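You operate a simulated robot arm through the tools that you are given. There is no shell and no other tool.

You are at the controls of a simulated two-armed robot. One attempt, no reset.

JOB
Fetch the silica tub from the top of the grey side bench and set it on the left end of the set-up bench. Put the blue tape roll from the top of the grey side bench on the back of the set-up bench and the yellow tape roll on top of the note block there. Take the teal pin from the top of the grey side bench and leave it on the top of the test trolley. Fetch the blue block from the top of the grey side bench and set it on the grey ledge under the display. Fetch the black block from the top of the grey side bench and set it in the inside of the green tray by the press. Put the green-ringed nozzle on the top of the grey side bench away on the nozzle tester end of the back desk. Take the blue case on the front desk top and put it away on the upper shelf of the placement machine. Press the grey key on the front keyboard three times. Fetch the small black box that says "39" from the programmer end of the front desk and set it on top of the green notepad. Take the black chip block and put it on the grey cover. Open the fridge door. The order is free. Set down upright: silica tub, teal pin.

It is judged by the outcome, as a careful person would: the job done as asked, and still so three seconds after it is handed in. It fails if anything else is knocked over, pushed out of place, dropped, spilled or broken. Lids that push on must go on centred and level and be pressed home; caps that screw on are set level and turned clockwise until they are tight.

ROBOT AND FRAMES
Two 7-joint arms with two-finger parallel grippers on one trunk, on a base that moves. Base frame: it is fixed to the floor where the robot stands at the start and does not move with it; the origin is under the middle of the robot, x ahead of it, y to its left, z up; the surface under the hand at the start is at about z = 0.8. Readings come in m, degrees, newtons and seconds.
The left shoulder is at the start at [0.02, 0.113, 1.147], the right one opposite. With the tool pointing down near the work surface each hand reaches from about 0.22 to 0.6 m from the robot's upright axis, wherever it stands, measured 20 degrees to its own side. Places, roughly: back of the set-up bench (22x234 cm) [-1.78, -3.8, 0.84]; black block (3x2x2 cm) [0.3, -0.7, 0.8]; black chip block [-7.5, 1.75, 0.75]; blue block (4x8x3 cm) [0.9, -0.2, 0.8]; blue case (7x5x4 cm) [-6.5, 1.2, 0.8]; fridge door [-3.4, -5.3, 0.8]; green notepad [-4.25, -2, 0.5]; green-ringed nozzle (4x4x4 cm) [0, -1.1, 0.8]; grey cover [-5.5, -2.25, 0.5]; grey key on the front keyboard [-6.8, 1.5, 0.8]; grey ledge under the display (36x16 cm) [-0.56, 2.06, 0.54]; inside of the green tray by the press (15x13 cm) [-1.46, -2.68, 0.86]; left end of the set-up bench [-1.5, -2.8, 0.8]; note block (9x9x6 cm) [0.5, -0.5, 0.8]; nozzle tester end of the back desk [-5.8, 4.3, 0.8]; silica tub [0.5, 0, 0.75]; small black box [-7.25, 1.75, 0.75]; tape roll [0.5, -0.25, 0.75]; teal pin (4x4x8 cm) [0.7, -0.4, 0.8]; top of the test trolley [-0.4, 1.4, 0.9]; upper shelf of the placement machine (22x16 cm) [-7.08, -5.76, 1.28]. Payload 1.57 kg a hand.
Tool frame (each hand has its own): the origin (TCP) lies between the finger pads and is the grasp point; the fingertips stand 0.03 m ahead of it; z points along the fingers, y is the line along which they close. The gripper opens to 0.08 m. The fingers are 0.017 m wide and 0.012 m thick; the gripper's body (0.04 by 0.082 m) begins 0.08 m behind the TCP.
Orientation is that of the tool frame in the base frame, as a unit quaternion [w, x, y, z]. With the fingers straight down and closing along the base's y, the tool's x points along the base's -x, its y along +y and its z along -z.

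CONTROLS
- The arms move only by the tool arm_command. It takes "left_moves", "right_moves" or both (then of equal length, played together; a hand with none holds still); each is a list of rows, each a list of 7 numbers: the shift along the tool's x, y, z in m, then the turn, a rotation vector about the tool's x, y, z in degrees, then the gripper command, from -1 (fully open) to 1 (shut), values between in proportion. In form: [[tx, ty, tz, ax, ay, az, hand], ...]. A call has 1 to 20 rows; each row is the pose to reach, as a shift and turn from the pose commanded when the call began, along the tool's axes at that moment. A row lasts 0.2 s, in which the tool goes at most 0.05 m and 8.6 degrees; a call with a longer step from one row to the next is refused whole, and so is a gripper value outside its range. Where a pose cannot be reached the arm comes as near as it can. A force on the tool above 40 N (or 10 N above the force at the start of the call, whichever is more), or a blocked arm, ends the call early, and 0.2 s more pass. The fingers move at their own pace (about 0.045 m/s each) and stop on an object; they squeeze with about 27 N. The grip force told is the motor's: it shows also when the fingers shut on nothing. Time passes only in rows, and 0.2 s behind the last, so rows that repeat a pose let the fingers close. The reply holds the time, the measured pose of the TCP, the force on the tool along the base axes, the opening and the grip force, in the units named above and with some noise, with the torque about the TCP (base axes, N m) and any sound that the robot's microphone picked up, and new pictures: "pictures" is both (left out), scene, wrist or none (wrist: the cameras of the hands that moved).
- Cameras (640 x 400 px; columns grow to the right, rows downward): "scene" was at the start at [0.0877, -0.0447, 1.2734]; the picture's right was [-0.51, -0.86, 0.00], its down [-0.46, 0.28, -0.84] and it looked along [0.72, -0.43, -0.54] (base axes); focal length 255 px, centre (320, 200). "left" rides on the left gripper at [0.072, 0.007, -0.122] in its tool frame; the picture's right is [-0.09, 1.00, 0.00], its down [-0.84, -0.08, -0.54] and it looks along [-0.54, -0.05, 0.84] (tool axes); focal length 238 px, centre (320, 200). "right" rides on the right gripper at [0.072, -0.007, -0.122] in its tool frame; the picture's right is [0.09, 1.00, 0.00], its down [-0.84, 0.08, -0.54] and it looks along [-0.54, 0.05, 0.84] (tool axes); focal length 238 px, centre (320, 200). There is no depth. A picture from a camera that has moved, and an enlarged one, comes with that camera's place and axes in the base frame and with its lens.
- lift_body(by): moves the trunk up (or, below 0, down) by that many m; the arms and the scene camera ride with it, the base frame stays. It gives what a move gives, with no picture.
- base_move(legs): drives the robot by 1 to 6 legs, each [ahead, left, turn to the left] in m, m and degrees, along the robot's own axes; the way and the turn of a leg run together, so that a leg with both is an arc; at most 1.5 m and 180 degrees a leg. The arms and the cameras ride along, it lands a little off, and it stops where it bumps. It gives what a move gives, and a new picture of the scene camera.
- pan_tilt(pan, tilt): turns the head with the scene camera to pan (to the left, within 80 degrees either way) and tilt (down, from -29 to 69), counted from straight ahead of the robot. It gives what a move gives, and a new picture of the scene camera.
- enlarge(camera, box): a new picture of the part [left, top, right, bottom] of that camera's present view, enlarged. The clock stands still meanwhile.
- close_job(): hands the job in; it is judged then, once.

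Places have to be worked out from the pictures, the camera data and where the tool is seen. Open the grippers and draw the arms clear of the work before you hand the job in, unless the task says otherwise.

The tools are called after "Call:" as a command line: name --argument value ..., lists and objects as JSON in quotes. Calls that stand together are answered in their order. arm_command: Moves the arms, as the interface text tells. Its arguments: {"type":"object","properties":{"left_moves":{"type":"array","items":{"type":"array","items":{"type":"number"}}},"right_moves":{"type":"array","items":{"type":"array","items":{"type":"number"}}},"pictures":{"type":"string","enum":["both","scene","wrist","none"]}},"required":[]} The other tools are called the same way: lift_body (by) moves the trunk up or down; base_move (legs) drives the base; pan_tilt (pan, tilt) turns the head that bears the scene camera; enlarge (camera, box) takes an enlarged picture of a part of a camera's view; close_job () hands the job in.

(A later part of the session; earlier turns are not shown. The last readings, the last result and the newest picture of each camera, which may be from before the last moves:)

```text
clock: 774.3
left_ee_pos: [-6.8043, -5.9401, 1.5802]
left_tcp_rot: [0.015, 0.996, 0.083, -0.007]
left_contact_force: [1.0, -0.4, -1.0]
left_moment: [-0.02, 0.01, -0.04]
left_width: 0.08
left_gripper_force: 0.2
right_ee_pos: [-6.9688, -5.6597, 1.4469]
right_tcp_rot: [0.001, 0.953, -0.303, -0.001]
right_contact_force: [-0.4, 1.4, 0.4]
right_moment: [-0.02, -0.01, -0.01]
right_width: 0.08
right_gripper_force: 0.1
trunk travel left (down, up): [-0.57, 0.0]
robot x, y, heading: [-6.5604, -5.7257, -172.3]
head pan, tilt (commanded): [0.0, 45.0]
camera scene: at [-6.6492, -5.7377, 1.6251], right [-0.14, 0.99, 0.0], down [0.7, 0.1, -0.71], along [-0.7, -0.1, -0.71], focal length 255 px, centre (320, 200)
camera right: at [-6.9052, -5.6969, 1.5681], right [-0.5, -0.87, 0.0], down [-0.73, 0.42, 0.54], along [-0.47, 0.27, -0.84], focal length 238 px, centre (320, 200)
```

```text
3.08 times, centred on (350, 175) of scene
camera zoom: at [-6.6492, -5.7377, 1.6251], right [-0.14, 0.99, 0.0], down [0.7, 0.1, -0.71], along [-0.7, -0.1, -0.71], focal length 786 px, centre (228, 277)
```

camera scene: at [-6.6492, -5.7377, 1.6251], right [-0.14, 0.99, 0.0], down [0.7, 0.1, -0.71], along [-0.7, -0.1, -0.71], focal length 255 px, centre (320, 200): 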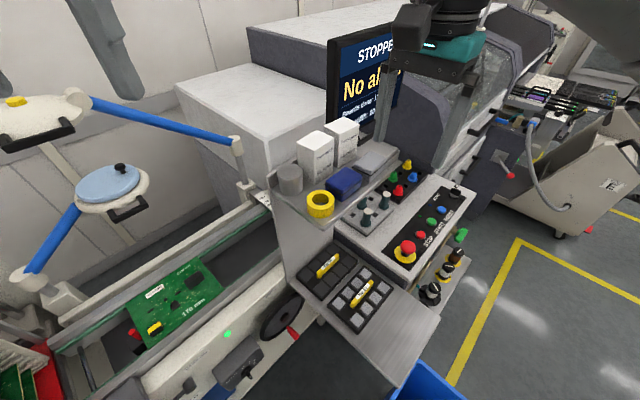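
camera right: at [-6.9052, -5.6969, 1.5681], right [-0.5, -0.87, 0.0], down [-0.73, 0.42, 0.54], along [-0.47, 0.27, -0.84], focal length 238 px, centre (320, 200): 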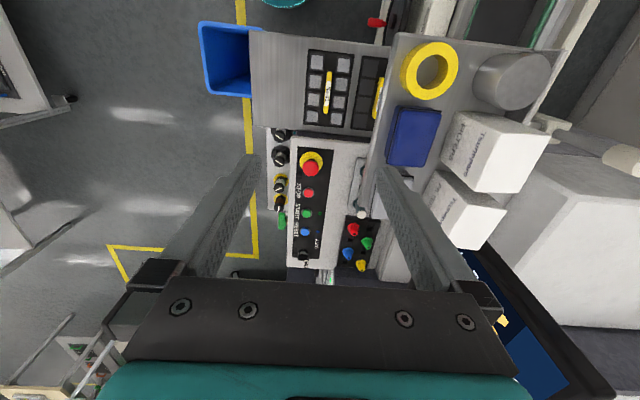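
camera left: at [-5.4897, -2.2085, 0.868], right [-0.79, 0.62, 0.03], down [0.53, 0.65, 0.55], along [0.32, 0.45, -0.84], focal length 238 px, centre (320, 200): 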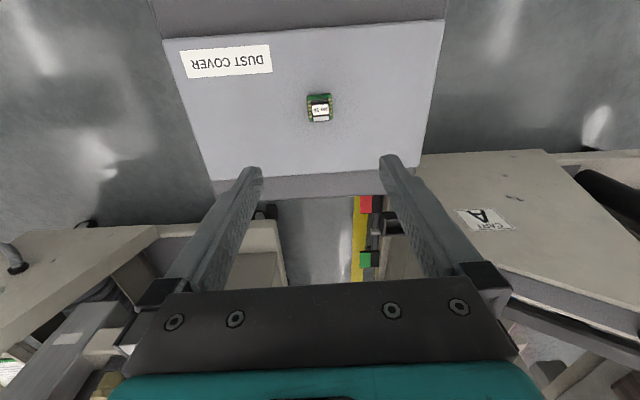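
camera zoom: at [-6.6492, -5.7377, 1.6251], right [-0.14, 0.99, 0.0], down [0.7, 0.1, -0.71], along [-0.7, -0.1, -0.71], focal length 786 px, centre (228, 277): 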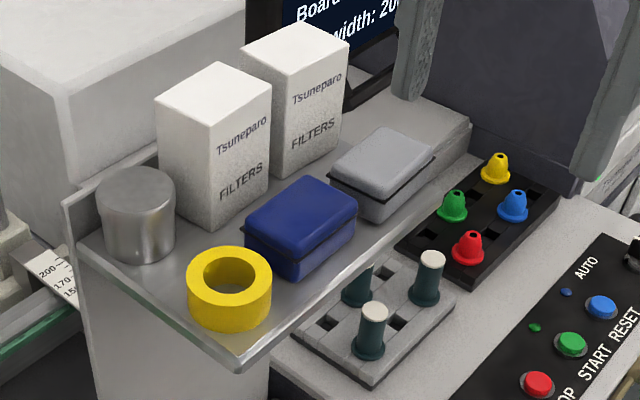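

The blue case sits neatly on the upper shelf. Last task: the fridge door. Square the right hand, retrace my way out, and head for the fridge.

Call:
arm_command --right_moves '[[0, 0, 0, 0, 0, -7.5, -1], [0, 0, 0, 0, 0, -15, -1], [0, 0, 0, 0, 0, -22, -1], [0, 0, 0, 0, 0, -29, -1], [0, 0, 0, 0, 0, -36, -1], [0, 0, 0, 0, 0, -44, -1]]' --pictures "none"

Call:
base_move --legs '[[-0.22, -0.07, 0], [-0.32, 0, 0], [-0.95, 0.15, 0], [0, 0, 137]]'

Call:
lift_body --by -0.3

Call:
pan_tilt --pan 35 --tilt 20

```text
clock: 775.7
left_ee_pos: [-6.8056, -5.9409, 1.5798]
left_tcp_rot: [0.014, 0.996, 0.083, -0.005]
left_contact_force: [-0.4, 0.2, -0.4]
left_moment: [0.03, 0.02, -0.01]
left_width: 0.08
left_gripper_force: 0.0
right_ee_pos: [-6.9668, -5.663, 1.4451]
right_tcp_rot: [-0.001, 0.997, 0.079, -0.001]
right_contact_force: [-0.2, 0.3, -0.5]
right_moment: [-0.02, 0.01, -0.05]
right_width: 0.08
right_gripper_force: 0.1
trunk travel left (down, up): [-0.57, 0.0]
robot x, y, heading: [-6.5611, -5.7289, -172.0]
head pan, tilt (commanded): [0.0, 45.0]
```

```text
clock: 789.5
left_ee_pos: [-4.7466, -5.5939, 1.5797]
left_tcp_rot: [0.009, 0.276, 0.961, 0.011]
left_contact_force: [-0.1, 0.7, -0.1]
left_moment: [-0.01, -0.04, 0.01]
left_width: 0.0798
left_gripper_force: 0.0
right_ee_pos: [-4.811, -5.9103, 1.444]
right_tcp_rot: [-0.001, 0.282, 0.959, -0.001]
right_contact_force: [-0.9, -1.3, 0.2]
right_moment: [0.03, 0.02, 0.02]
right_width: 0.0798
right_gripper_force: 0.0
trunk travel left (down, up): [-0.57, 0.0]
robot x, y, heading: [-5.0709, -5.5903, -33.7]
head pan, tilt (commanded): [0.0, 45.0]
camera scene: at [-4.9945, -5.6404, 1.6251], right [-0.56, -0.83, 0.0], down [-0.59, 0.39, -0.71], along [0.59, -0.39, -0.71], focal length 255 px, centre (320, 200)
```

scene: 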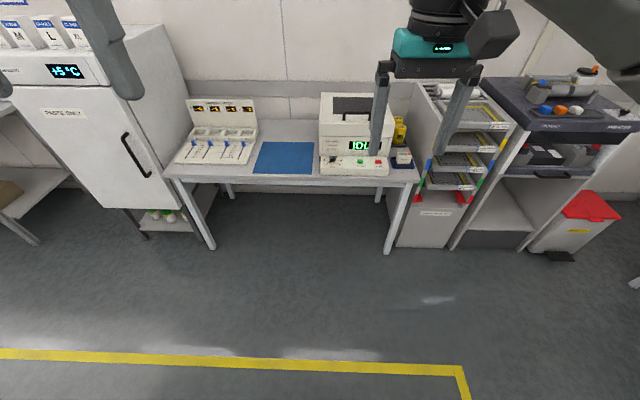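

```text
clock: 792.5
left_ee_pos: [-4.7473, -5.5927, 1.2799]
left_tcp_rot: [0.01, 0.276, 0.961, 0.011]
left_contact_force: [-0.2, -0.1, 0.4]
left_moment: [-0.03, -0.03, 0.0]
left_width: 0.0801
left_gripper_force: 0.1
right_ee_pos: [-4.8117, -5.9112, 1.1466]
right_tcp_rot: [0.0, 0.282, 0.959, -0.001]
right_contact_force: [-0.4, -0.7, -0.5]
right_moment: [0.04, -0.01, 0.01]
right_width: 0.0799
right_gripper_force: 0.0
trunk travel left (down, up): [-0.27, 0.3]
robot x, y, heading: [-5.0738, -5.5911, -33.7]
head pan, tilt (commanded): [0.0, 45.0]
```

```text
clock: 793.5
left_ee_pos: [-4.7454, -5.5933, 1.2799]
left_tcp_rot: [0.01, 0.276, 0.961, 0.01]
left_contact_force: [1.2, 0.0, 0.4]
left_moment: [0.01, -0.02, 0.01]
left_width: 0.0801
left_gripper_force: 0.1
right_ee_pos: [-4.8105, -5.9104, 1.1455]
right_tcp_rot: [0.001, 0.283, 0.959, -0.001]
right_contact_force: [-0.4, -0.1, -0.7]
right_moment: [0.02, -0.02, 0.0]
right_width: 0.0799
right_gripper_force: 0.1
trunk travel left (down, up): [-0.27, 0.3]
robot x, y, heading: [-5.0729, -5.5915, -33.9]
head pan, tilt (commanded): [35.0, 20.0]
camera scene: at [-4.969, -5.5933, 1.3637], right [0.02, -1.0, 0.0], down [-0.34, -0.01, -0.94], along [0.94, 0.02, -0.34], focal length 255 px, centre (320, 200)
```

scene: 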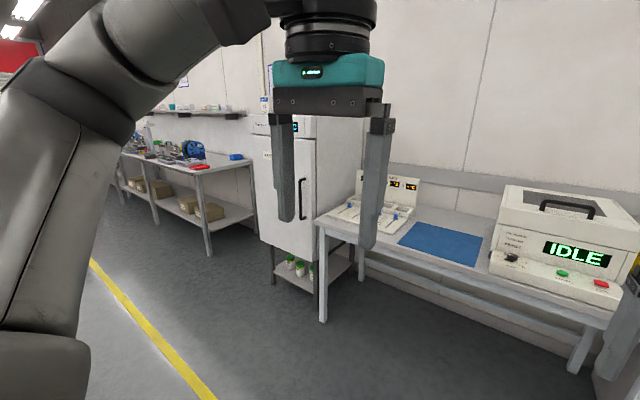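

The handle is a vertical bar at about (−3.567,−5.465), z 0.71–0.99; hinge on the left. I'll square up in front of it, slightly to its right, and lower the trunk.

Call:
base_move --legs '[[0.2, 0.5, 0], [0.22, 0.36, -1.3]]'

Call:
lift_body --by -0.27

Call:
pan_tilt --pan 5 --tilt 15

```text
clock: 798.8
left_ee_pos: [-3.9185, -5.13, 1.2794]
left_tcp_rot: [0.009, 0.29, 0.957, 0.012]
left_contact_force: [-0.5, -0.7, -0.1]
left_moment: [0.02, 0.02, 0.01]
left_width: 0.0802
left_gripper_force: 0.1
right_ee_pos: [-3.9904, -5.4445, 1.1461]
right_tcp_rot: [0.0, 0.296, 0.955, 0.0]
right_contact_force: [0.8, 0.6, -0.4]
right_moment: [-0.02, -0.01, 0.0]
right_width: 0.0799
right_gripper_force: 0.0
trunk travel left (down, up): [-0.27, 0.3]
robot x, y, heading: [-4.2466, -5.1213, -35.3]
head pan, tilt (commanded): [35.0, 20.0]
camera scene: at [-4.1402, -5.1246, 1.3637], right [-0.01, -1.0, 0.0], down [-0.34, 0.0, -0.94], along [0.94, -0.01, -0.34], focal length 255 px, centre (320, 200)
```

scene: 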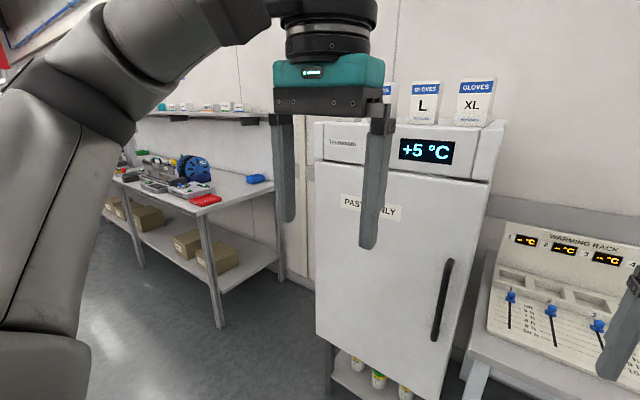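

```text
clock: 801.5
left_ee_pos: [-3.9185, -5.131, 1.0098]
left_tcp_rot: [0.01, 0.29, 0.957, 0.01]
left_contact_force: [0.7, -0.8, 0.2]
left_moment: [-0.03, -0.01, 0.02]
left_width: 0.0798
left_gripper_force: 0.0
right_ee_pos: [-3.9907, -5.4461, 0.8771]
right_tcp_rot: [0.001, 0.296, 0.955, -0.001]
right_contact_force: [0.4, 0.2, 0.7]
right_moment: [-0.01, -0.02, 0.0]
right_width: 0.08
right_gripper_force: 0.1
trunk travel left (down, up): [0.0, 0.57]
robot x, y, heading: [-4.2488, -5.1188, -35.2]
head pan, tilt (commanded): [35.0, 20.0]
```

```text
clock: 802.5
left_ee_pos: [-3.9191, -5.1306, 1.0091]
left_tcp_rot: [0.011, 0.288, 0.957, 0.01]
left_contact_force: [-0.5, -0.3, -0.9]
left_moment: [0.0, -0.02, 0.0]
left_width: 0.0802
left_gripper_force: 0.0
right_ee_pos: [-3.9915, -5.4455, 0.8754]
right_tcp_rot: [-0.001, 0.295, 0.955, 0.0]
right_contact_force: [0.3, 0.2, 0.4]
right_moment: [-0.03, -0.01, -0.01]
right_width: 0.0802
right_gripper_force: 0.0
trunk travel left (down, up): [0.0, 0.57]
robot x, y, heading: [-4.2419, -5.1184, -35.1]
head pan, tilt (commanded): [5.0, 15.0]
camera scene: at [-4.1532, -5.1714, 1.1019], right [-0.5, -0.86, 0.0], down [-0.22, 0.13, -0.97], along [0.83, -0.49, -0.26], focal length 255 px, centre (320, 200)
```

scene: 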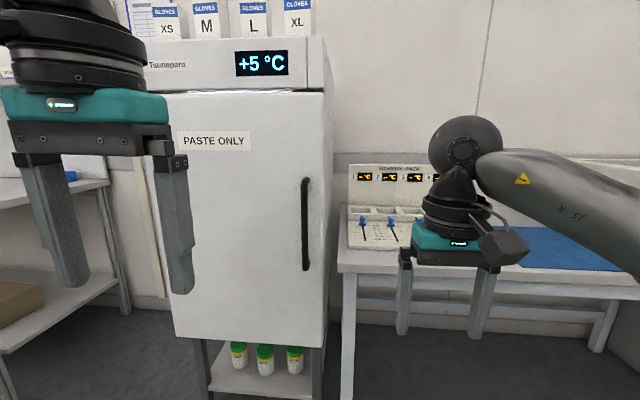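

The handle is at R(0.754,0.108), z 0.73–0.98; door about 0.55 m wide with the hinge on the left. Move 6 cm closer and swing the left hand to point forward at the handle.

Call:
base_move --legs '[[0.06, 0, 0]]'

Call:
arm_command --left_moves '[[-0.027, -0.006, 0.012, 0, -7.5, 0, -1], [-0.054, -0.012, 0.024, 0, -15, 0, -1], [-0.081, -0.018, 0.037, 0, -22.5, 0, -1], [-0.108, -0.024, 0.05, 0, -30, 0, -1], [-0.135, -0.03, 0.062, 0, -37.5, 0, -1], [-0.163, -0.035, 0.075, 0, -45, 0, -1], [-0.19, -0.041, 0.087, 0, -52.5, 0, -1], [-0.217, -0.047, 0.1, 0, -60, 0, -1], [-0.244, -0.053, 0.112, 0, -67.5, 0, -1], [-0.271, -0.059, 0.124, 0, -75, 0, -1], [-0.298, -0.065, 0.137, 0, -82.5, 0, -1], [-0.326, -0.07, 0.149, 0, -90, 0, -1]]' --pictures "both"

```text
clock: 803.4
left_ee_pos: [-3.868, -5.1673, 1.0103]
left_tcp_rot: [0.01, 0.291, 0.957, 0.011]
left_contact_force: [0.5, -0.9, -0.5]
left_moment: [-0.02, 0.03, 0.0]
left_width: 0.08
left_gripper_force: 0.1
right_ee_pos: [-3.9407, -5.4827, 0.8764]
right_tcp_rot: [0.0, 0.297, 0.955, -0.001]
right_contact_force: [-0.5, -0.2, -0.7]
right_moment: [-0.01, 0.02, 0.02]
right_width: 0.0799
right_gripper_force: 0.1
trunk travel left (down, up): [0.0, 0.57]
robot x, y, heading: [-4.1927, -5.1557, -35.5]
head pan, tilt (commanded): [5.0, 15.0]
camera scene: at [-4.1027, -5.2076, 1.1019], right [-0.51, -0.86, 0.0], down [-0.22, 0.13, -0.97], along [0.83, -0.49, -0.26], focal length 255 px, centre (320, 200)
```

scene: 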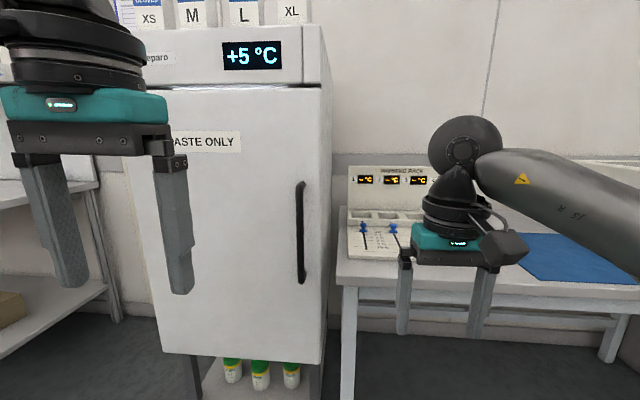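

```text
clock: 806.0
left_ee_pos: [-3.6309, -5.4048, 0.8624]
left_tcp_rot: [0.684, 0.213, 0.669, -0.198]
left_contact_force: [0.2, 0.5, -0.5]
left_moment: [0.01, 0.0, -0.03]
left_width: 0.08
left_gripper_force: 0.1
right_ee_pos: [-3.9407, -5.4818, 0.8763]
right_tcp_rot: [0.0, 0.297, 0.955, 0.0]
right_contact_force: [0.6, 0.1, 0.3]
right_moment: [-0.01, 0.0, 0.01]
right_width: 0.0801
right_gripper_force: 0.0
trunk travel left (down, up): [0.0, 0.57]
robot x, y, heading: [-4.1914, -5.1533, -35.2]
head pan, tilt (commanded): [5.0, 15.0]
camera scene: at [-4.1028, -5.2075, 1.1019], right [-0.51, -0.86, 0.0], down [-0.22, 0.13, -0.97], along [0.83, -0.49, -0.26], focal length 255 px, centre (320, 200)
camera left: at [-3.7264, -5.3308, 0.7905], right [0.55, 0.83, 0.12], down [-0.52, 0.23, 0.83], along [0.66, -0.52, 0.55], focal length 238 px, centre (320, 200)
```

scene: 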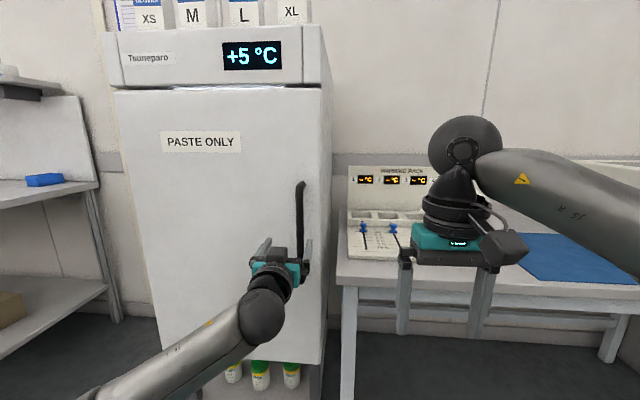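
left: 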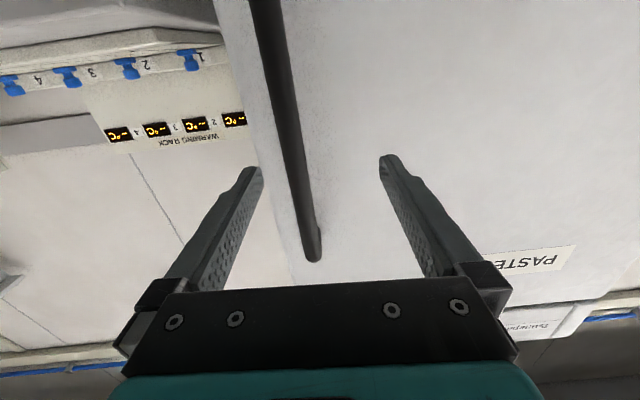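

The left hand faces the handle squarely; the bar is about 9 cm ahead and 2 cm to the right. Advance 7.5 cm with that correction.

Call:
arm_command --left_moves '[[0, -0.01, 0.02, 0, 0, 0, -1], [0, -0.02, 0.045, 0, 0, 0, -1], [0, -0.021, 0.065, 0, 0, 0, -1], [0, -0.021, 0.075, 0, 0, 0, -1], [0, -0.021, 0.075, 0, 0, 0, -1]]' --pictures "both"

```text
clock: 807.1
left_ee_pos: [-3.5882, -5.4617, 0.8625]
left_tcp_rot: [0.683, 0.215, 0.668, -0.2]
left_contact_force: [-20.6, 20.3, 2.1]
left_moment: [0.18, 0.08, -1.05]
left_width: 0.0753
left_gripper_force: 0.2
right_ee_pos: [-3.944, -5.4793, 0.8769]
right_tcp_rot: [0.002, 0.296, 0.955, -0.001]
right_contact_force: [0.4, -0.5, 1.2]
right_moment: [0.0, 0.02, -0.01]
right_width: 0.08
right_gripper_force: 0.1
trunk travel left (down, up): [0.0, 0.57]
robot x, y, heading: [-4.1954, -5.1536, -35.2]
head pan, tilt (commanded): [5.0, 15.0]
stopped in row 5 (left hand): the force on the tool passed its limit at 46 N (the readings are from after the stop); the commanded pose is now the measured one
camera scene: at [-4.1058, -5.2044, 1.1022], right [-0.51, -0.86, 0.0], down [-0.22, 0.13, -0.97], along [0.83, -0.49, -0.26], focal length 255 px, centre (320, 200)
camera left: at [-3.6819, -5.388, 0.7899], right [0.56, 0.82, 0.12], down [-0.51, 0.23, 0.83], along [0.65, -0.52, 0.55], focal length 238 px, centre (320, 200)
```

scene: 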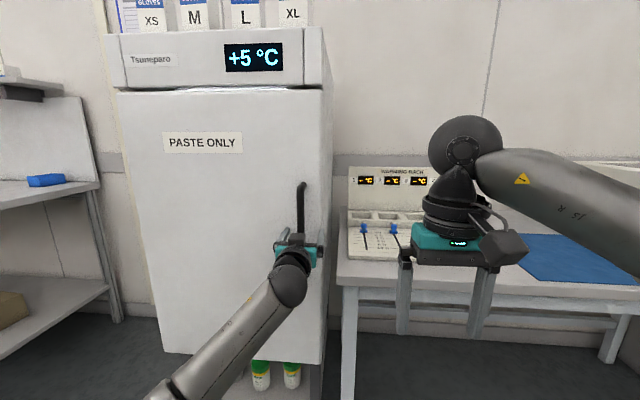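
left: 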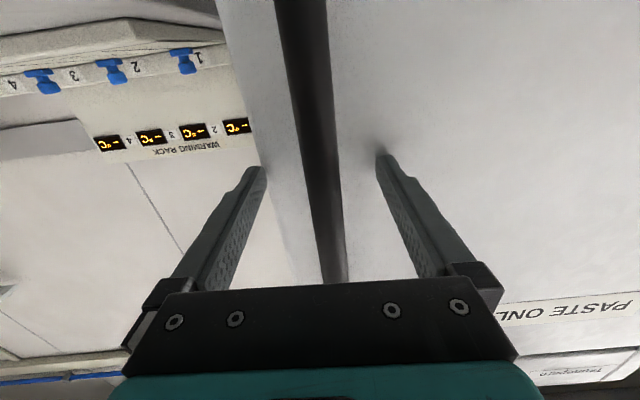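

The fingertips touched the door face, with the bar now between the fingers. Ease back 8 mm and close on the bar.

Call:
arm_command --left_moves '[[0, 0, -0.006, 0, 0, 0, -1], [0, 0, -0.01, 0, 0, 0, 0], [0, 0, -0.01, 0, 0, 0, 1], [0, 0, -0.01, 0, 0, 0, 1], [0, 0, -0.01, 0, 0, 0, 1], [0, 0, -0.01, 0, 0, 0, 1]]' --pictures "both"

```text
clock: 808.5
left_ee_pos: [-3.5895, -5.4549, 0.8586]
left_tcp_rot: [0.682, 0.213, 0.672, -0.197]
left_contact_force: [4.0, 10.7, 0.4]
left_moment: [-0.31, 0.11, -0.05]
left_width: 0.0183
left_gripper_force: 25.6
right_ee_pos: [-3.9414, -5.4807, 0.8761]
right_tcp_rot: [0.0, 0.296, 0.955, -0.001]
right_contact_force: [-0.1, -0.4, 0.0]
right_moment: [-0.02, 0.02, 0.02]
right_width: 0.0799
right_gripper_force: 0.0
trunk travel left (down, up): [0.0, 0.57]
robot x, y, heading: [-4.1948, -5.1544, -35.4]
head pan, tilt (commanded): [5.0, 15.0]
camera scene: at [-4.1028, -5.2058, 1.1019], right [-0.51, -0.86, 0.0], down [-0.22, 0.13, -0.97], along [0.83, -0.49, -0.26], focal length 255 px, centre (320, 200)
camera left: at [-3.6864, -5.3822, 0.7877], right [0.55, 0.83, 0.12], down [-0.51, 0.22, 0.83], along [0.66, -0.52, 0.54], focal length 238 px, centre (320, 200)
```

scene: 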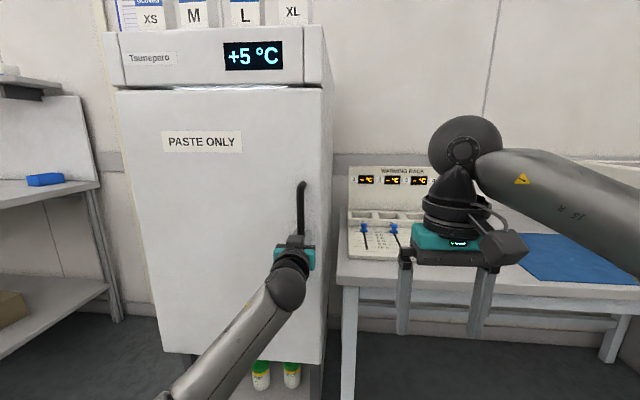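
left: 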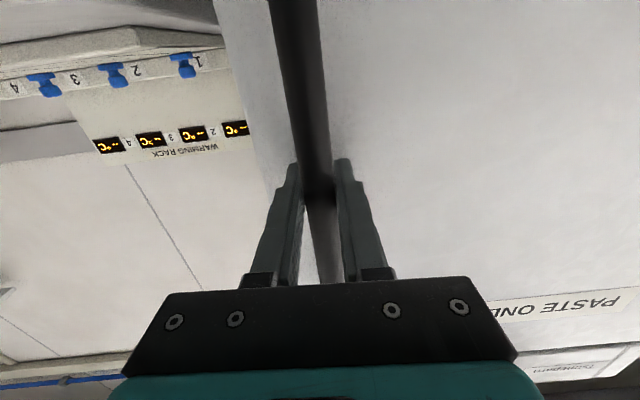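

The bar is gripped (18 mm). Pull it along the door's arc (hinge ~0.49 m to the left), turning the hand with the door.

Call:
arm_command --left_moves '[[0, 0.0008, -0.0086, 1, 0, 0, 1], [0, 0.0017, -0.0171, 2, 0, 0, 1], [0, 0.0035, -0.034, 4, 0, 0, 1], [0, 0.0069, -0.051, 6, 0, 0, 1], [0, 0.0123, -0.0762, 9, 0, 0, 1], [0, 0.019, -0.101, 12, 0, 0, 1]]' --pictures "both"

```text
clock: 809.9
left_ee_pos: [-3.6536, -5.3793, 0.8605]
left_tcp_rot: [0.661, 0.275, 0.65, -0.254]
left_contact_force: [4.3, 3.4, 0.7]
left_moment: [-0.05, 0.64, 0.13]
left_width: 0.018
left_gripper_force: 32.4
right_ee_pos: [-3.9398, -5.4821, 0.8757]
right_tcp_rot: [0.0, 0.296, 0.955, -0.001]
right_contact_force: [0.0, -0.8, -0.5]
right_moment: [0.0, 0.06, 0.03]
right_width: 0.0802
right_gripper_force: 0.1
trunk travel left (down, up): [0.0, 0.57]
robot x, y, heading: [-4.1948, -5.157, -35.5]
head pan, tilt (commanded): [5.0, 15.0]
stopped in row 6 (left hand): the force on the tool passed its limit at 41 N (the readings are from after the stop); the commanded pose is now the measured one
camera scene: at [-4.1022, -5.2068, 1.1018], right [-0.51, -0.86, 0.0], down [-0.22, 0.13, -0.97], along [0.83, -0.49, -0.26], focal length 255 px, centre (320, 200)
camera left: at [-3.7352, -5.2897, 0.7884], right [0.69, 0.72, 0.13], down [-0.47, 0.3, 0.83], along [0.56, -0.63, 0.54], focal length 238 px, centre (320, 200)
```

scene: 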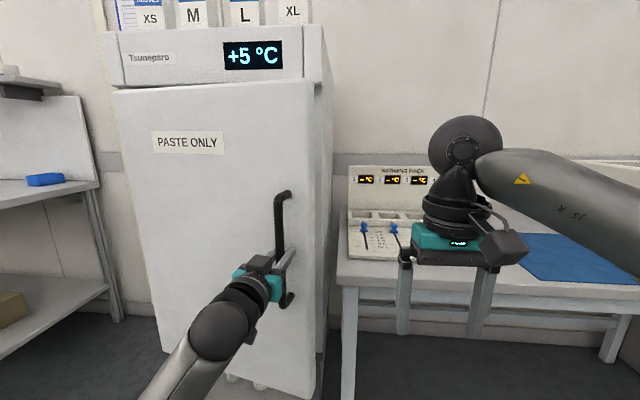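
left: 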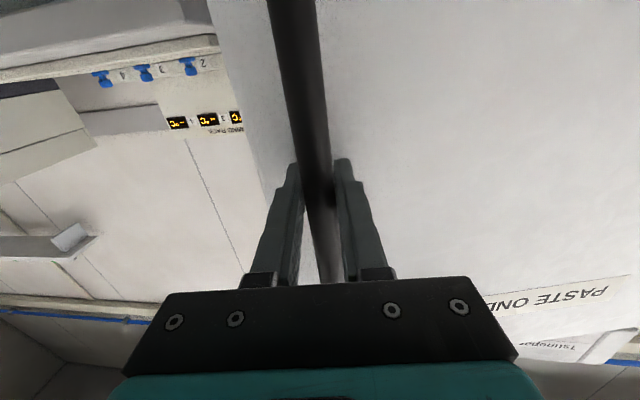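

The door is open about 12°; the stop came from a slightly different hinge radius. Recompute the arc (radius ≈0.46 m, offset 0.07) and continue pulling.

Call:
arm_command --left_moves '[[0, 0.0038, -0.0158, 2, 0, 0, 1], [0, 0.0078, -0.0315, 4, 0, 0, 1], [0, 0.0127, -0.047, 6, 0, 0, 1], [0, 0.0179, -0.0623, 8, 0, 0, 1], [0, 0.024, -0.0775, 10, 0, 0, 1], [0, 0.0303, -0.0924, 12, 0, 0, 1], [0, 0.0372, -0.107, 14, 0, 0, 1], [0, 0.0445, -0.1216, 16, 0, 0, 1]]' --pictures "both"

```text
clock: 811.7
left_ee_pos: [-3.7091, -5.2632, 0.8596]
left_tcp_rot: [0.616, 0.364, 0.61, -0.341]
left_contact_force: [20.7, 6.7, -1.3]
left_moment: [-0.44, 0.4, -0.06]
left_width: 0.018
left_gripper_force: 32.3
right_ee_pos: [-3.9384, -5.4806, 0.8753]
right_tcp_rot: [0.0, 0.296, 0.955, -0.002]
right_contact_force: [-0.5, -0.8, 0.2]
right_moment: [-0.01, 0.0, 0.02]
right_width: 0.08
right_gripper_force: 0.0
trunk travel left (down, up): [0.0, 0.57]
robot x, y, heading: [-4.1892, -5.156, -35.3]
head pan, tilt (commanded): [5.0, 15.0]
camera scene: at [-4.1008, -5.2061, 1.1017], right [-0.51, -0.86, 0.0], down [-0.23, 0.13, -0.97], along [0.83, -0.49, -0.26], focal length 255 px, centre (320, 200)
camera left: at [-3.7629, -5.153, 0.7898], right [0.86, 0.5, 0.12], down [-0.36, 0.41, 0.84], along [0.37, -0.77, 0.53], focal length 238 px, centre (320, 200)
```

scene: 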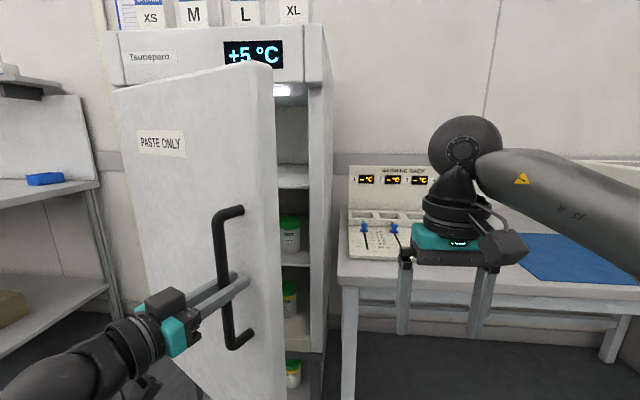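
left: 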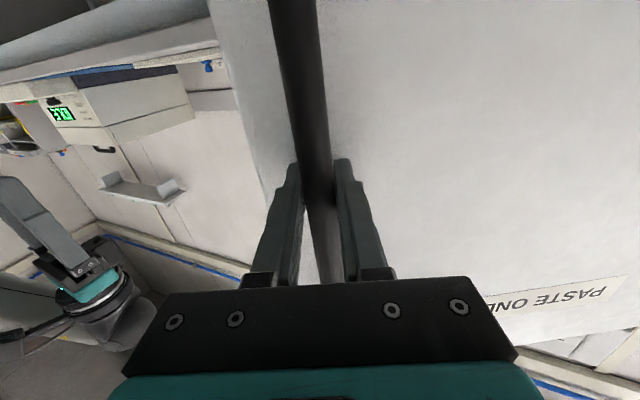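

The door is open ~28° and the interior is visible. I'll continue by rotating my whole base about the hinge, in small arcs, while holding the handle.

Call:
base_move --legs '[[-0.0984, 0.1286, -10]]'

```text
clock: 813.2
left_ee_pos: [-3.7277, -5.1829, 0.8593]
left_tcp_rot: [0.583, 0.416, 0.575, -0.395]
left_contact_force: [29.0, 3.1, -1.1]
left_moment: [-0.35, 0.49, -0.18]
left_width: 0.0182
left_gripper_force: 32.9
right_ee_pos: [-3.9924, -5.3576, 0.8763]
right_tcp_rot: [-0.001, 0.379, 0.926, -0.002]
right_contact_force: [0.5, -0.4, 0.4]
right_moment: [-0.03, -0.04, 0.0]
right_width: 0.08
right_gripper_force: 0.0
trunk travel left (down, up): [0.0, 0.57]
robot x, y, heading: [-4.1855, -4.9928, -45.5]
head pan, tilt (commanded): [5.0, 15.0]
camera scene: at [-4.1027, -5.0582, 1.1017], right [-0.65, -0.76, 0.0], down [-0.2, 0.17, -0.97], along [0.73, -0.63, -0.26], focal length 255 px, centre (320, 200)
```

scene: 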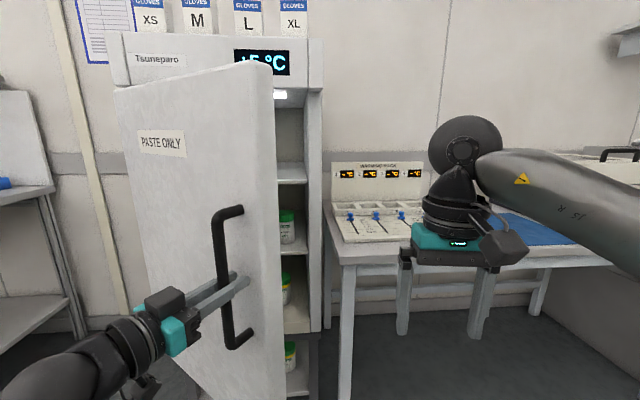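

Door moves along (now ~38°), with ~29 N radial tension. Relieve it by shifting the hand a few mm toward the hinge, then continue the arc.

Call:
arm_command --left_moves '[[0, 0.003, 0, 0, 0, 0, 1], [0, 0.007, 0, 0, 0, 0, 1]]' --pictures "none"

Call:
base_move --legs '[[-0.0965, 0.132, -10]]'

```text
clock: 813.8
left_ee_pos: [-3.7265, -5.1821, 0.8598]
left_tcp_rot: [0.581, 0.418, 0.575, -0.397]
left_contact_force: [-18.7, -2.2, -7.4]
left_moment: [-0.21, 0.59, 0.12]
left_width: 0.0178
left_gripper_force: 32.8
right_ee_pos: [-3.9955, -5.358, 0.8761]
right_tcp_rot: [0.0, 0.379, 0.925, 0.0]
right_contact_force: [-0.4, 0.0, 1.1]
right_moment: [0.01, -0.01, -0.01]
right_width: 0.0799
right_gripper_force: 0.1
trunk travel left (down, up): [0.0, 0.57]
robot x, y, heading: [-4.1845, -4.9954, -45.6]
head pan, tilt (commanded): [5.0, 15.0]
```

```text
clock: 815.2
left_ee_pos: [-3.7274, -5.1039, 0.8589]
left_tcp_rot: [0.545, 0.467, 0.536, -0.445]
left_contact_force: [-31.7, 3.3, -13.1]
left_moment: [-0.48, 0.47, 0.27]
left_width: 0.0178
left_gripper_force: 33.0
right_ee_pos: [-4.0235, -5.2298, 0.8762]
right_tcp_rot: [0.001, 0.457, 0.889, 0.0]
right_contact_force: [-0.1, -0.3, -0.2]
right_moment: [0.03, -0.01, -0.02]
right_width: 0.0798
right_gripper_force: 0.0
trunk travel left (down, up): [0.0, 0.57]
robot x, y, heading: [-4.1441, -4.834, -55.5]
head pan, tilt (commanded): [5.0, 15.0]
camera scene: at [-4.0815, -4.916, 1.102], right [-0.77, -0.64, 0.0], down [-0.16, 0.2, -0.97], along [0.62, -0.74, -0.26], focal length 255 px, centre (320, 200)
```

scene: 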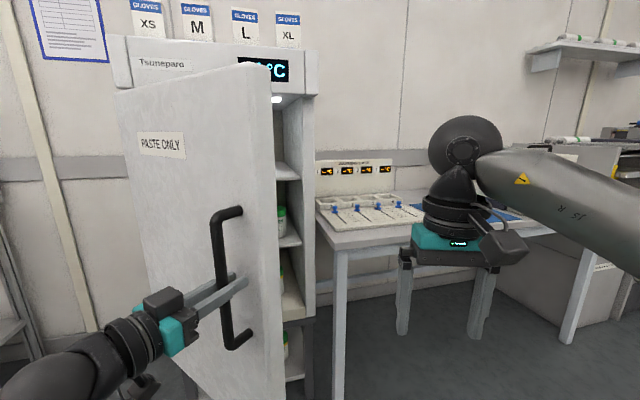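

Very stiff radially; relieve by 4.5 mm the other way and use a corrected arc.

Call:
arm_command --left_moves '[[0, -0.002, 0, 0, 0, 0, 1], [0, -0.0045, 0, 0, 0, 0, 1]]' --pictures "none"

Call:
base_move --legs '[[-0.0978, 0.1297, -10]]'

```text
clock: 815.8
left_ee_pos: [-3.728, -5.1035, 0.8597]
left_tcp_rot: [0.545, 0.466, 0.536, -0.446]
left_contact_force: [10.7, -0.5, 6.6]
left_moment: [0.3, 0.72, -0.1]
left_width: 0.0182
left_gripper_force: 32.6
right_ee_pos: [-4.0212, -5.2289, 0.876]
right_tcp_rot: [0.0, 0.458, 0.889, -0.001]
right_contact_force: [-0.6, -0.2, -0.3]
right_moment: [0.0, 0.02, 0.02]
right_width: 0.0802
right_gripper_force: 0.1
trunk travel left (down, up): [0.0, 0.57]
robot x, y, heading: [-4.1475, -4.8367, -55.5]
head pan, tilt (commanded): [5.0, 15.0]
```

```text
clock: 817.2
left_ee_pos: [-3.7166, -5.0238, 0.8602]
left_tcp_rot: [0.504, 0.511, 0.493, -0.492]
left_contact_force: [23.2, -6.5, 10.6]
left_moment: [-0.28, 0.52, -0.1]
left_width: 0.0179
left_gripper_force: 32.4
right_ee_pos: [-4.0263, -5.0975, 0.8758]
right_tcp_rot: [0.0, 0.534, 0.845, 0.0]
right_contact_force: [0.2, -0.3, -0.5]
right_moment: [-0.01, 0.0, 0.0]
right_width: 0.08
right_gripper_force: 0.1
trunk travel left (down, up): [0.0, 0.57]
robot x, y, heading: [-4.0827, -4.6896, -65.3]
head pan, tilt (commanded): [5.0, 15.0]
camera scene: at [-4.0284, -4.778, 1.1018], right [-0.87, -0.49, 0.0], down [-0.13, 0.23, -0.97], along [0.47, -0.84, -0.26], focal length 255 px, centre (320, 200)
```

scene: 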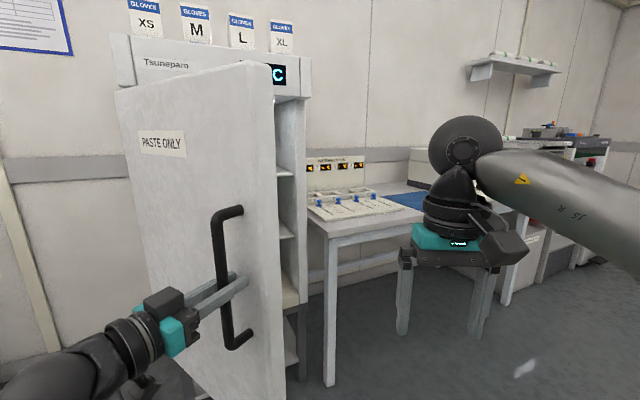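

Door ~58°. Relieve and continue two more arcs.

Call:
arm_command --left_moves '[[0, 0.0025, 0, 0, 0, 0, 1]]' --pictures "none"

Call:
base_move --legs '[[-0.0974, 0.1304, -10]]'

Call:
arm_command --left_moves '[[0, 0.0, 0, 0, 0, 0, 1]]' --pictures "none"

```text
clock: 817.6
left_ee_pos: [-3.7168, -5.0248, 0.8601]
left_tcp_rot: [0.502, 0.511, 0.493, -0.494]
left_contact_force: [-3.8, 1.1, -5.0]
left_moment: [-0.88, 0.62, 0.07]
left_width: 0.0181
left_gripper_force: 32.9
right_ee_pos: [-4.0282, -5.0975, 0.8757]
right_tcp_rot: [0.001, 0.534, 0.845, -0.001]
right_contact_force: [0.2, -0.8, 0.5]
right_moment: [0.0, -0.01, 0.02]
right_width: 0.08
right_gripper_force: 0.0
trunk travel left (down, up): [0.0, 0.57]
robot x, y, heading: [-4.0807, -4.6902, -65.6]
head pan, tilt (commanded): [5.0, 15.0]
```

```text
clock: 819.1
left_ee_pos: [-3.6894, -4.9481, 0.8578]
left_tcp_rot: [0.458, 0.552, 0.447, -0.534]
left_contact_force: [-22.5, 11.0, -11.5]
left_moment: [-0.35, 0.63, 0.25]
left_width: 0.018
left_gripper_force: 32.6
right_ee_pos: [-4.0095, -4.9662, 0.8763]
right_tcp_rot: [0.001, 0.606, 0.796, -0.001]
right_contact_force: [-0.1, -0.4, 0.2]
right_moment: [-0.01, -0.01, 0.02]
right_width: 0.0801
right_gripper_force: 0.0
trunk travel left (down, up): [0.0, 0.57]
robot x, y, heading: [-3.9924, -4.5552, -75.3]
head pan, tilt (commanded): [5.0, 15.0]
camera scene: at [-3.9565, -4.6511, 1.1019], right [-0.94, -0.34, 0.0], down [-0.09, 0.24, -0.97], along [0.32, -0.91, -0.26], focal length 255 px, centre (320, 200)
```

scene: 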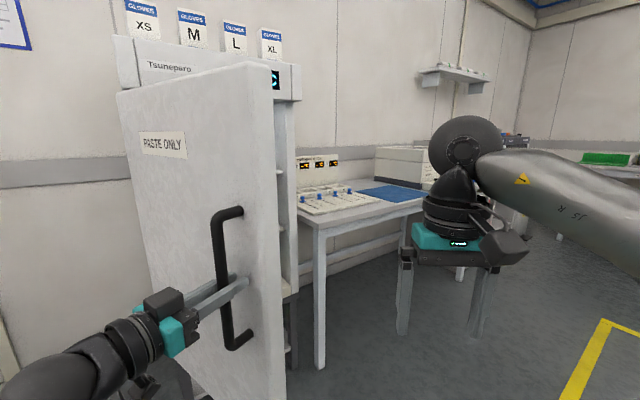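

```text
clock: 819.5
left_ee_pos: [-3.6907, -4.9475, 0.8604]
left_tcp_rot: [0.457, 0.551, 0.448, -0.536]
left_contact_force: [-5.2, 1.9, 3.5]
left_moment: [0.66, 0.65, -0.01]
left_width: 0.0177
left_gripper_force: 32.6
right_ee_pos: [-4.0079, -4.9671, 0.8765]
right_tcp_rot: [0.001, 0.605, 0.796, 0.0]
right_contact_force: [0.1, -0.3, 0.6]
right_moment: [-0.01, 0.01, 0.01]
right_width: 0.08
right_gripper_force: 0.1
trunk travel left (down, up): [0.0, 0.57]
robot x, y, heading: [-3.989, -4.5494, -75.4]
head pan, tilt (commanded): [5.0, 15.0]
```

~68° now. Two more arcs to bring it close to 90°.

Call:
base_move --legs '[[-0.0977, 0.1299, -10]]'

Call:
arm_command --left_moves '[[0, 0.0, 0, 0, 0, 0, 1]]' --pictures "none"

Call:
base_move --legs '[[-0.0977, 0.1299, -10]]'

```text
clock: 820.9
left_ee_pos: [-3.6511, -4.8774, 0.8611]
left_tcp_rot: [0.409, 0.59, 0.397, -0.573]
left_contact_force: [-18.9, 13.7, -5.6]
left_moment: [-0.47, 0.78, 0.21]
left_width: 0.0181
left_gripper_force: 32.7
right_ee_pos: [-3.9656, -4.843, 0.8762]
right_tcp_rot: [0.0, 0.672, 0.741, 0.0]
right_contact_force: [-0.2, -0.3, -0.3]
right_moment: [0.02, -0.02, 0.0]
right_width: 0.08
right_gripper_force: 0.0
trunk travel left (down, up): [0.0, 0.57]
robot x, y, heading: [-3.8778, -4.4406, -85.3]
head pan, tilt (commanded): [5.0, 15.0]
camera scene: at [-3.8609, -4.5406, 1.1019], right [-0.99, -0.17, 0.0], down [-0.04, 0.25, -0.97], along [0.16, -0.95, -0.26], focal length 255 px, centre (320, 200)
```

scene: 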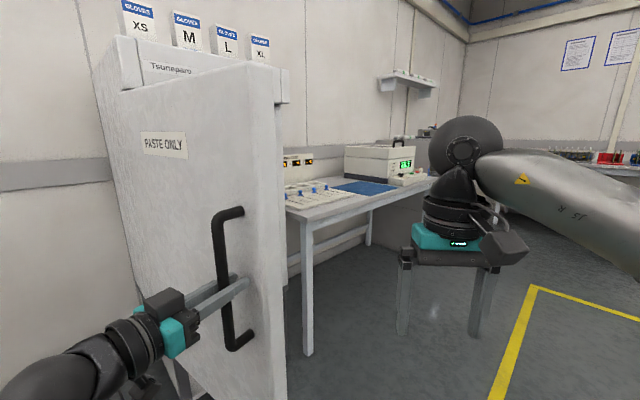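

```text
clock: 821.3
left_ee_pos: [-3.6499, -4.8787, 0.8596]
left_tcp_rot: [0.406, 0.589, 0.397, -0.575]
left_contact_force: [-4.5, 3.1, 2.1]
left_moment: [0.54, 0.59, -0.03]
left_width: 0.0178
left_gripper_force: 32.2
right_ee_pos: [-3.9642, -4.8429, 0.8759]
right_tcp_rot: [0.0, 0.673, 0.74, 0.0]
right_contact_force: [0.5, 0.3, 0.8]
right_moment: [-0.02, 0.01, 0.0]
right_width: 0.08
right_gripper_force: 0.2
trunk travel left (down, up): [0.0, 0.57]
robot x, y, heading: [-3.8766, -4.4388, -85.3]
head pan, tilt (commanded): [5.0, 15.0]
```

```text
clock: 822.7
left_ee_pos: [-3.6018, -4.8175, 0.8593]
left_tcp_rot: [0.356, 0.622, 0.343, -0.608]
left_contact_force: [9.0, -8.0, 9.3]
left_moment: [0.18, 0.48, 0.0]
left_width: 0.0178
left_gripper_force: 32.4
right_ee_pos: [-3.907, -4.7255, 0.8755]
right_tcp_rot: [-0.002, 0.737, 0.676, 0.0]
right_contact_force: [0.6, 0.0, -0.6]
right_moment: [-0.01, 0.0, 0.01]
right_width: 0.0798
right_gripper_force: 0.0
trunk travel left (down, up): [0.0, 0.57]
robot x, y, heading: [-3.7485, -4.3472, -95.5]
head pan, tilt (commanded): [5.0, 15.0]
camera scene: at [-3.7477, -4.4471, 1.1019], right [-1.0, 0.01, 0.0], down [0.0, 0.26, -0.97], along [-0.01, -0.97, -0.26], focal length 255 px, centre (320, 200)
```

scene: 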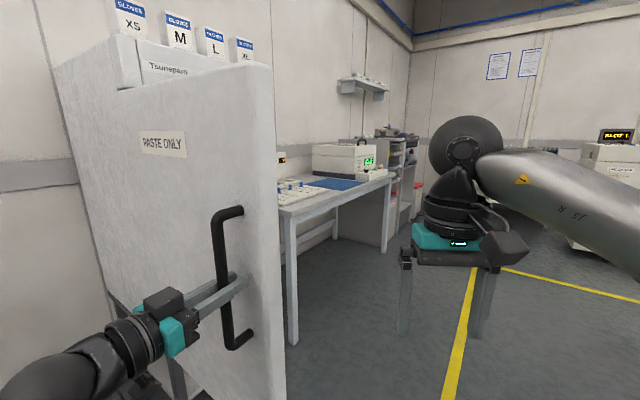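

The door stands at about 88° and the boxes on top are undisturbed. Open the gripper and withdraw by moving the base straight back from the handle.

Call:
arm_command --left_moves '[[0, 0, 0, 0, 0, 0, 0], [0, 0, 0, 0, 0, 0, -1], [0, 0, 0, 0, 0, 0, -1], [0, 0, 0, 0, 0, 0, -1]]' --pictures "none"

Call:
base_move --legs '[[-0.16, 0.074, 0]]'

```text
clock: 823.7
left_ee_pos: [-3.6021, -4.8174, 0.8593]
left_tcp_rot: [0.355, 0.622, 0.342, -0.608]
left_contact_force: [0.2, -0.4, 0.0]
left_moment: [-0.02, 0.04, 0.0]
left_width: 0.08
left_gripper_force: 0.1
right_ee_pos: [-3.9069, -4.7252, 0.8762]
right_tcp_rot: [0.0, 0.737, 0.676, 0.0]
right_contact_force: [1.0, 0.6, -0.5]
right_moment: [0.01, -0.04, 0.03]
right_width: 0.0799
right_gripper_force: 0.0
trunk travel left (down, up): [0.0, 0.57]
robot x, y, heading: [-3.7502, -4.3435, -95.6]
head pan, tilt (commanded): [5.0, 15.0]
```

```text
clock: 825.2
left_ee_pos: [-3.513, -4.6668, 0.8603]
left_tcp_rot: [0.355, 0.623, 0.341, -0.608]
left_contact_force: [0.9, 0.4, -0.5]
left_moment: [0.02, 0.01, 0.0]
left_width: 0.0798
left_gripper_force: 0.2
right_ee_pos: [-3.8166, -4.5732, 0.8755]
right_tcp_rot: [0.0, 0.738, 0.675, 0.0]
right_contact_force: [0.3, -0.8, 0.3]
right_moment: [0.0, -0.01, 0.01]
right_width: 0.0801
right_gripper_force: 0.1
trunk travel left (down, up): [0.0, 0.57]
robot x, y, heading: [-3.6605, -4.1941, -95.8]
head pan, tilt (commanded): [5.0, 15.0]
camera scene: at [-3.6584, -4.2953, 1.1019], right [-1.0, 0.02, 0.0], down [0.0, 0.26, -0.97], along [-0.01, -0.97, -0.26], focal length 255 px, centre (320, 200)
```

scene: 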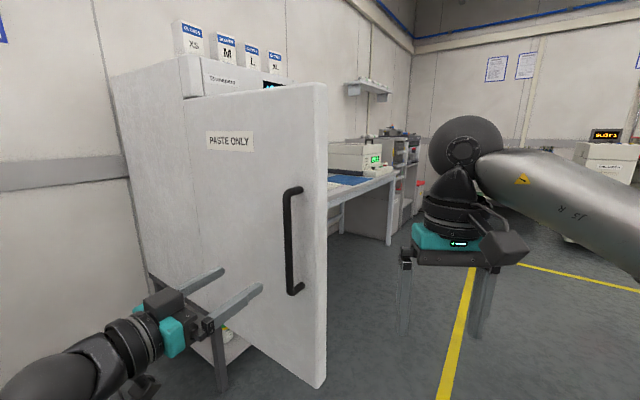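

The door stays open on its own. Back further away, then verify the scene.

Call:
base_move --legs '[[-0.35, 0, 0]]'

Call:
lift_body --by 0.2

Call:
pan_tilt --pan 10 --tilt 15

```text
clock: 827.5
left_ee_pos: [-3.4786, -4.3197, 0.8599]
left_tcp_rot: [0.353, 0.624, 0.339, -0.609]
left_contact_force: [-0.9, -0.5, -0.2]
left_moment: [0.0, -0.02, -0.03]
left_width: 0.0801
left_gripper_force: 0.0
right_ee_pos: [-3.782, -4.2253, 0.8756]
right_tcp_rot: [-0.001, 0.739, 0.674, 0.001]
right_contact_force: [-0.9, 0.0, -0.7]
right_moment: [-0.01, -0.02, -0.04]
right_width: 0.08
right_gripper_force: 0.1
trunk travel left (down, up): [0.0, 0.57]
robot x, y, heading: [-3.6216, -3.8487, -96.2]
head pan, tilt (commanded): [5.0, 15.0]
camera scene: at [-3.6224, -3.9479, 1.1019], right [-1.0, 0.02, 0.0], down [0.0, 0.26, -0.97], along [-0.02, -0.97, -0.26], focal length 255 px, centre (320, 200)
```

scene: 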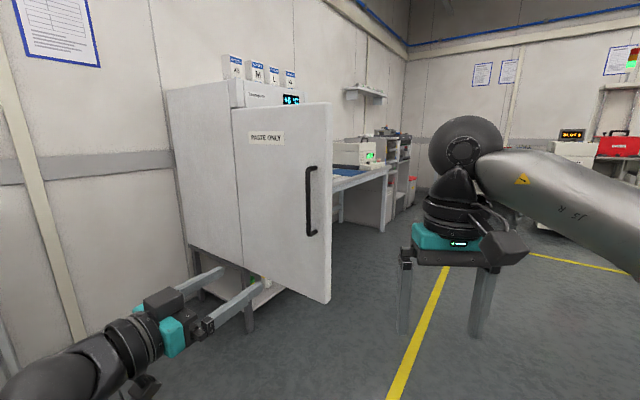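

```text
clock: 829.6
left_ee_pos: [-3.4781, -4.3193, 1.059]
left_tcp_rot: [0.355, 0.623, 0.341, -0.608]
left_contact_force: [-0.1, -0.1, 0.2]
left_moment: [0.01, -0.04, 0.01]
left_width: 0.0798
left_gripper_force: 0.1
right_ee_pos: [-3.7831, -4.2255, 1.0757]
right_tcp_rot: [0.0, 0.738, 0.675, -0.001]
right_contact_force: [-0.4, 0.9, 0.9]
right_moment: [-0.01, 0.01, 0.0]
right_width: 0.0801
right_gripper_force: 0.2
trunk travel left (down, up): [-0.2, 0.37]
robot x, y, heading: [-3.6205, -3.8434, -96.3]
head pan, tilt (commanded): [5.0, 15.0]
```

```text
clock: 830.3
left_ee_pos: [-3.4788, -4.3192, 1.0607]
left_tcp_rot: [0.354, 0.623, 0.341, -0.609]
left_contact_force: [-0.6, 0.3, -0.6]
left_moment: [-0.02, -0.01, -0.01]
left_width: 0.0797
left_gripper_force: 0.1
right_ee_pos: [-3.7816, -4.225, 1.0754]
right_tcp_rot: [0.0, 0.739, 0.674, 0.0]
right_contact_force: [0.2, 0.5, -0.2]
right_moment: [0.0, 0.01, 0.0]
right_width: 0.0797
right_gripper_force: 0.1
trunk travel left (down, up): [-0.2, 0.37]
robot x, y, heading: [-3.6182, -3.848, -96.1]
head pan, tilt (commanded): [10.0, 15.0]
camera scene: at [-3.6143, -3.9476, 1.3019], right [-1.0, -0.07, 0.0], down [-0.02, 0.26, -0.97], along [0.07, -0.96, -0.26], focal length 255 px, centre (320, 200)
```

scene: 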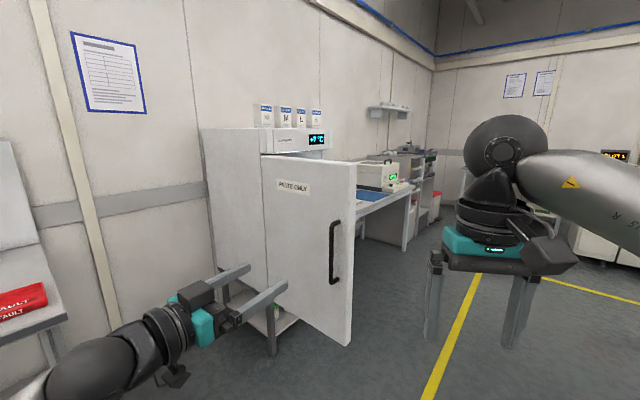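

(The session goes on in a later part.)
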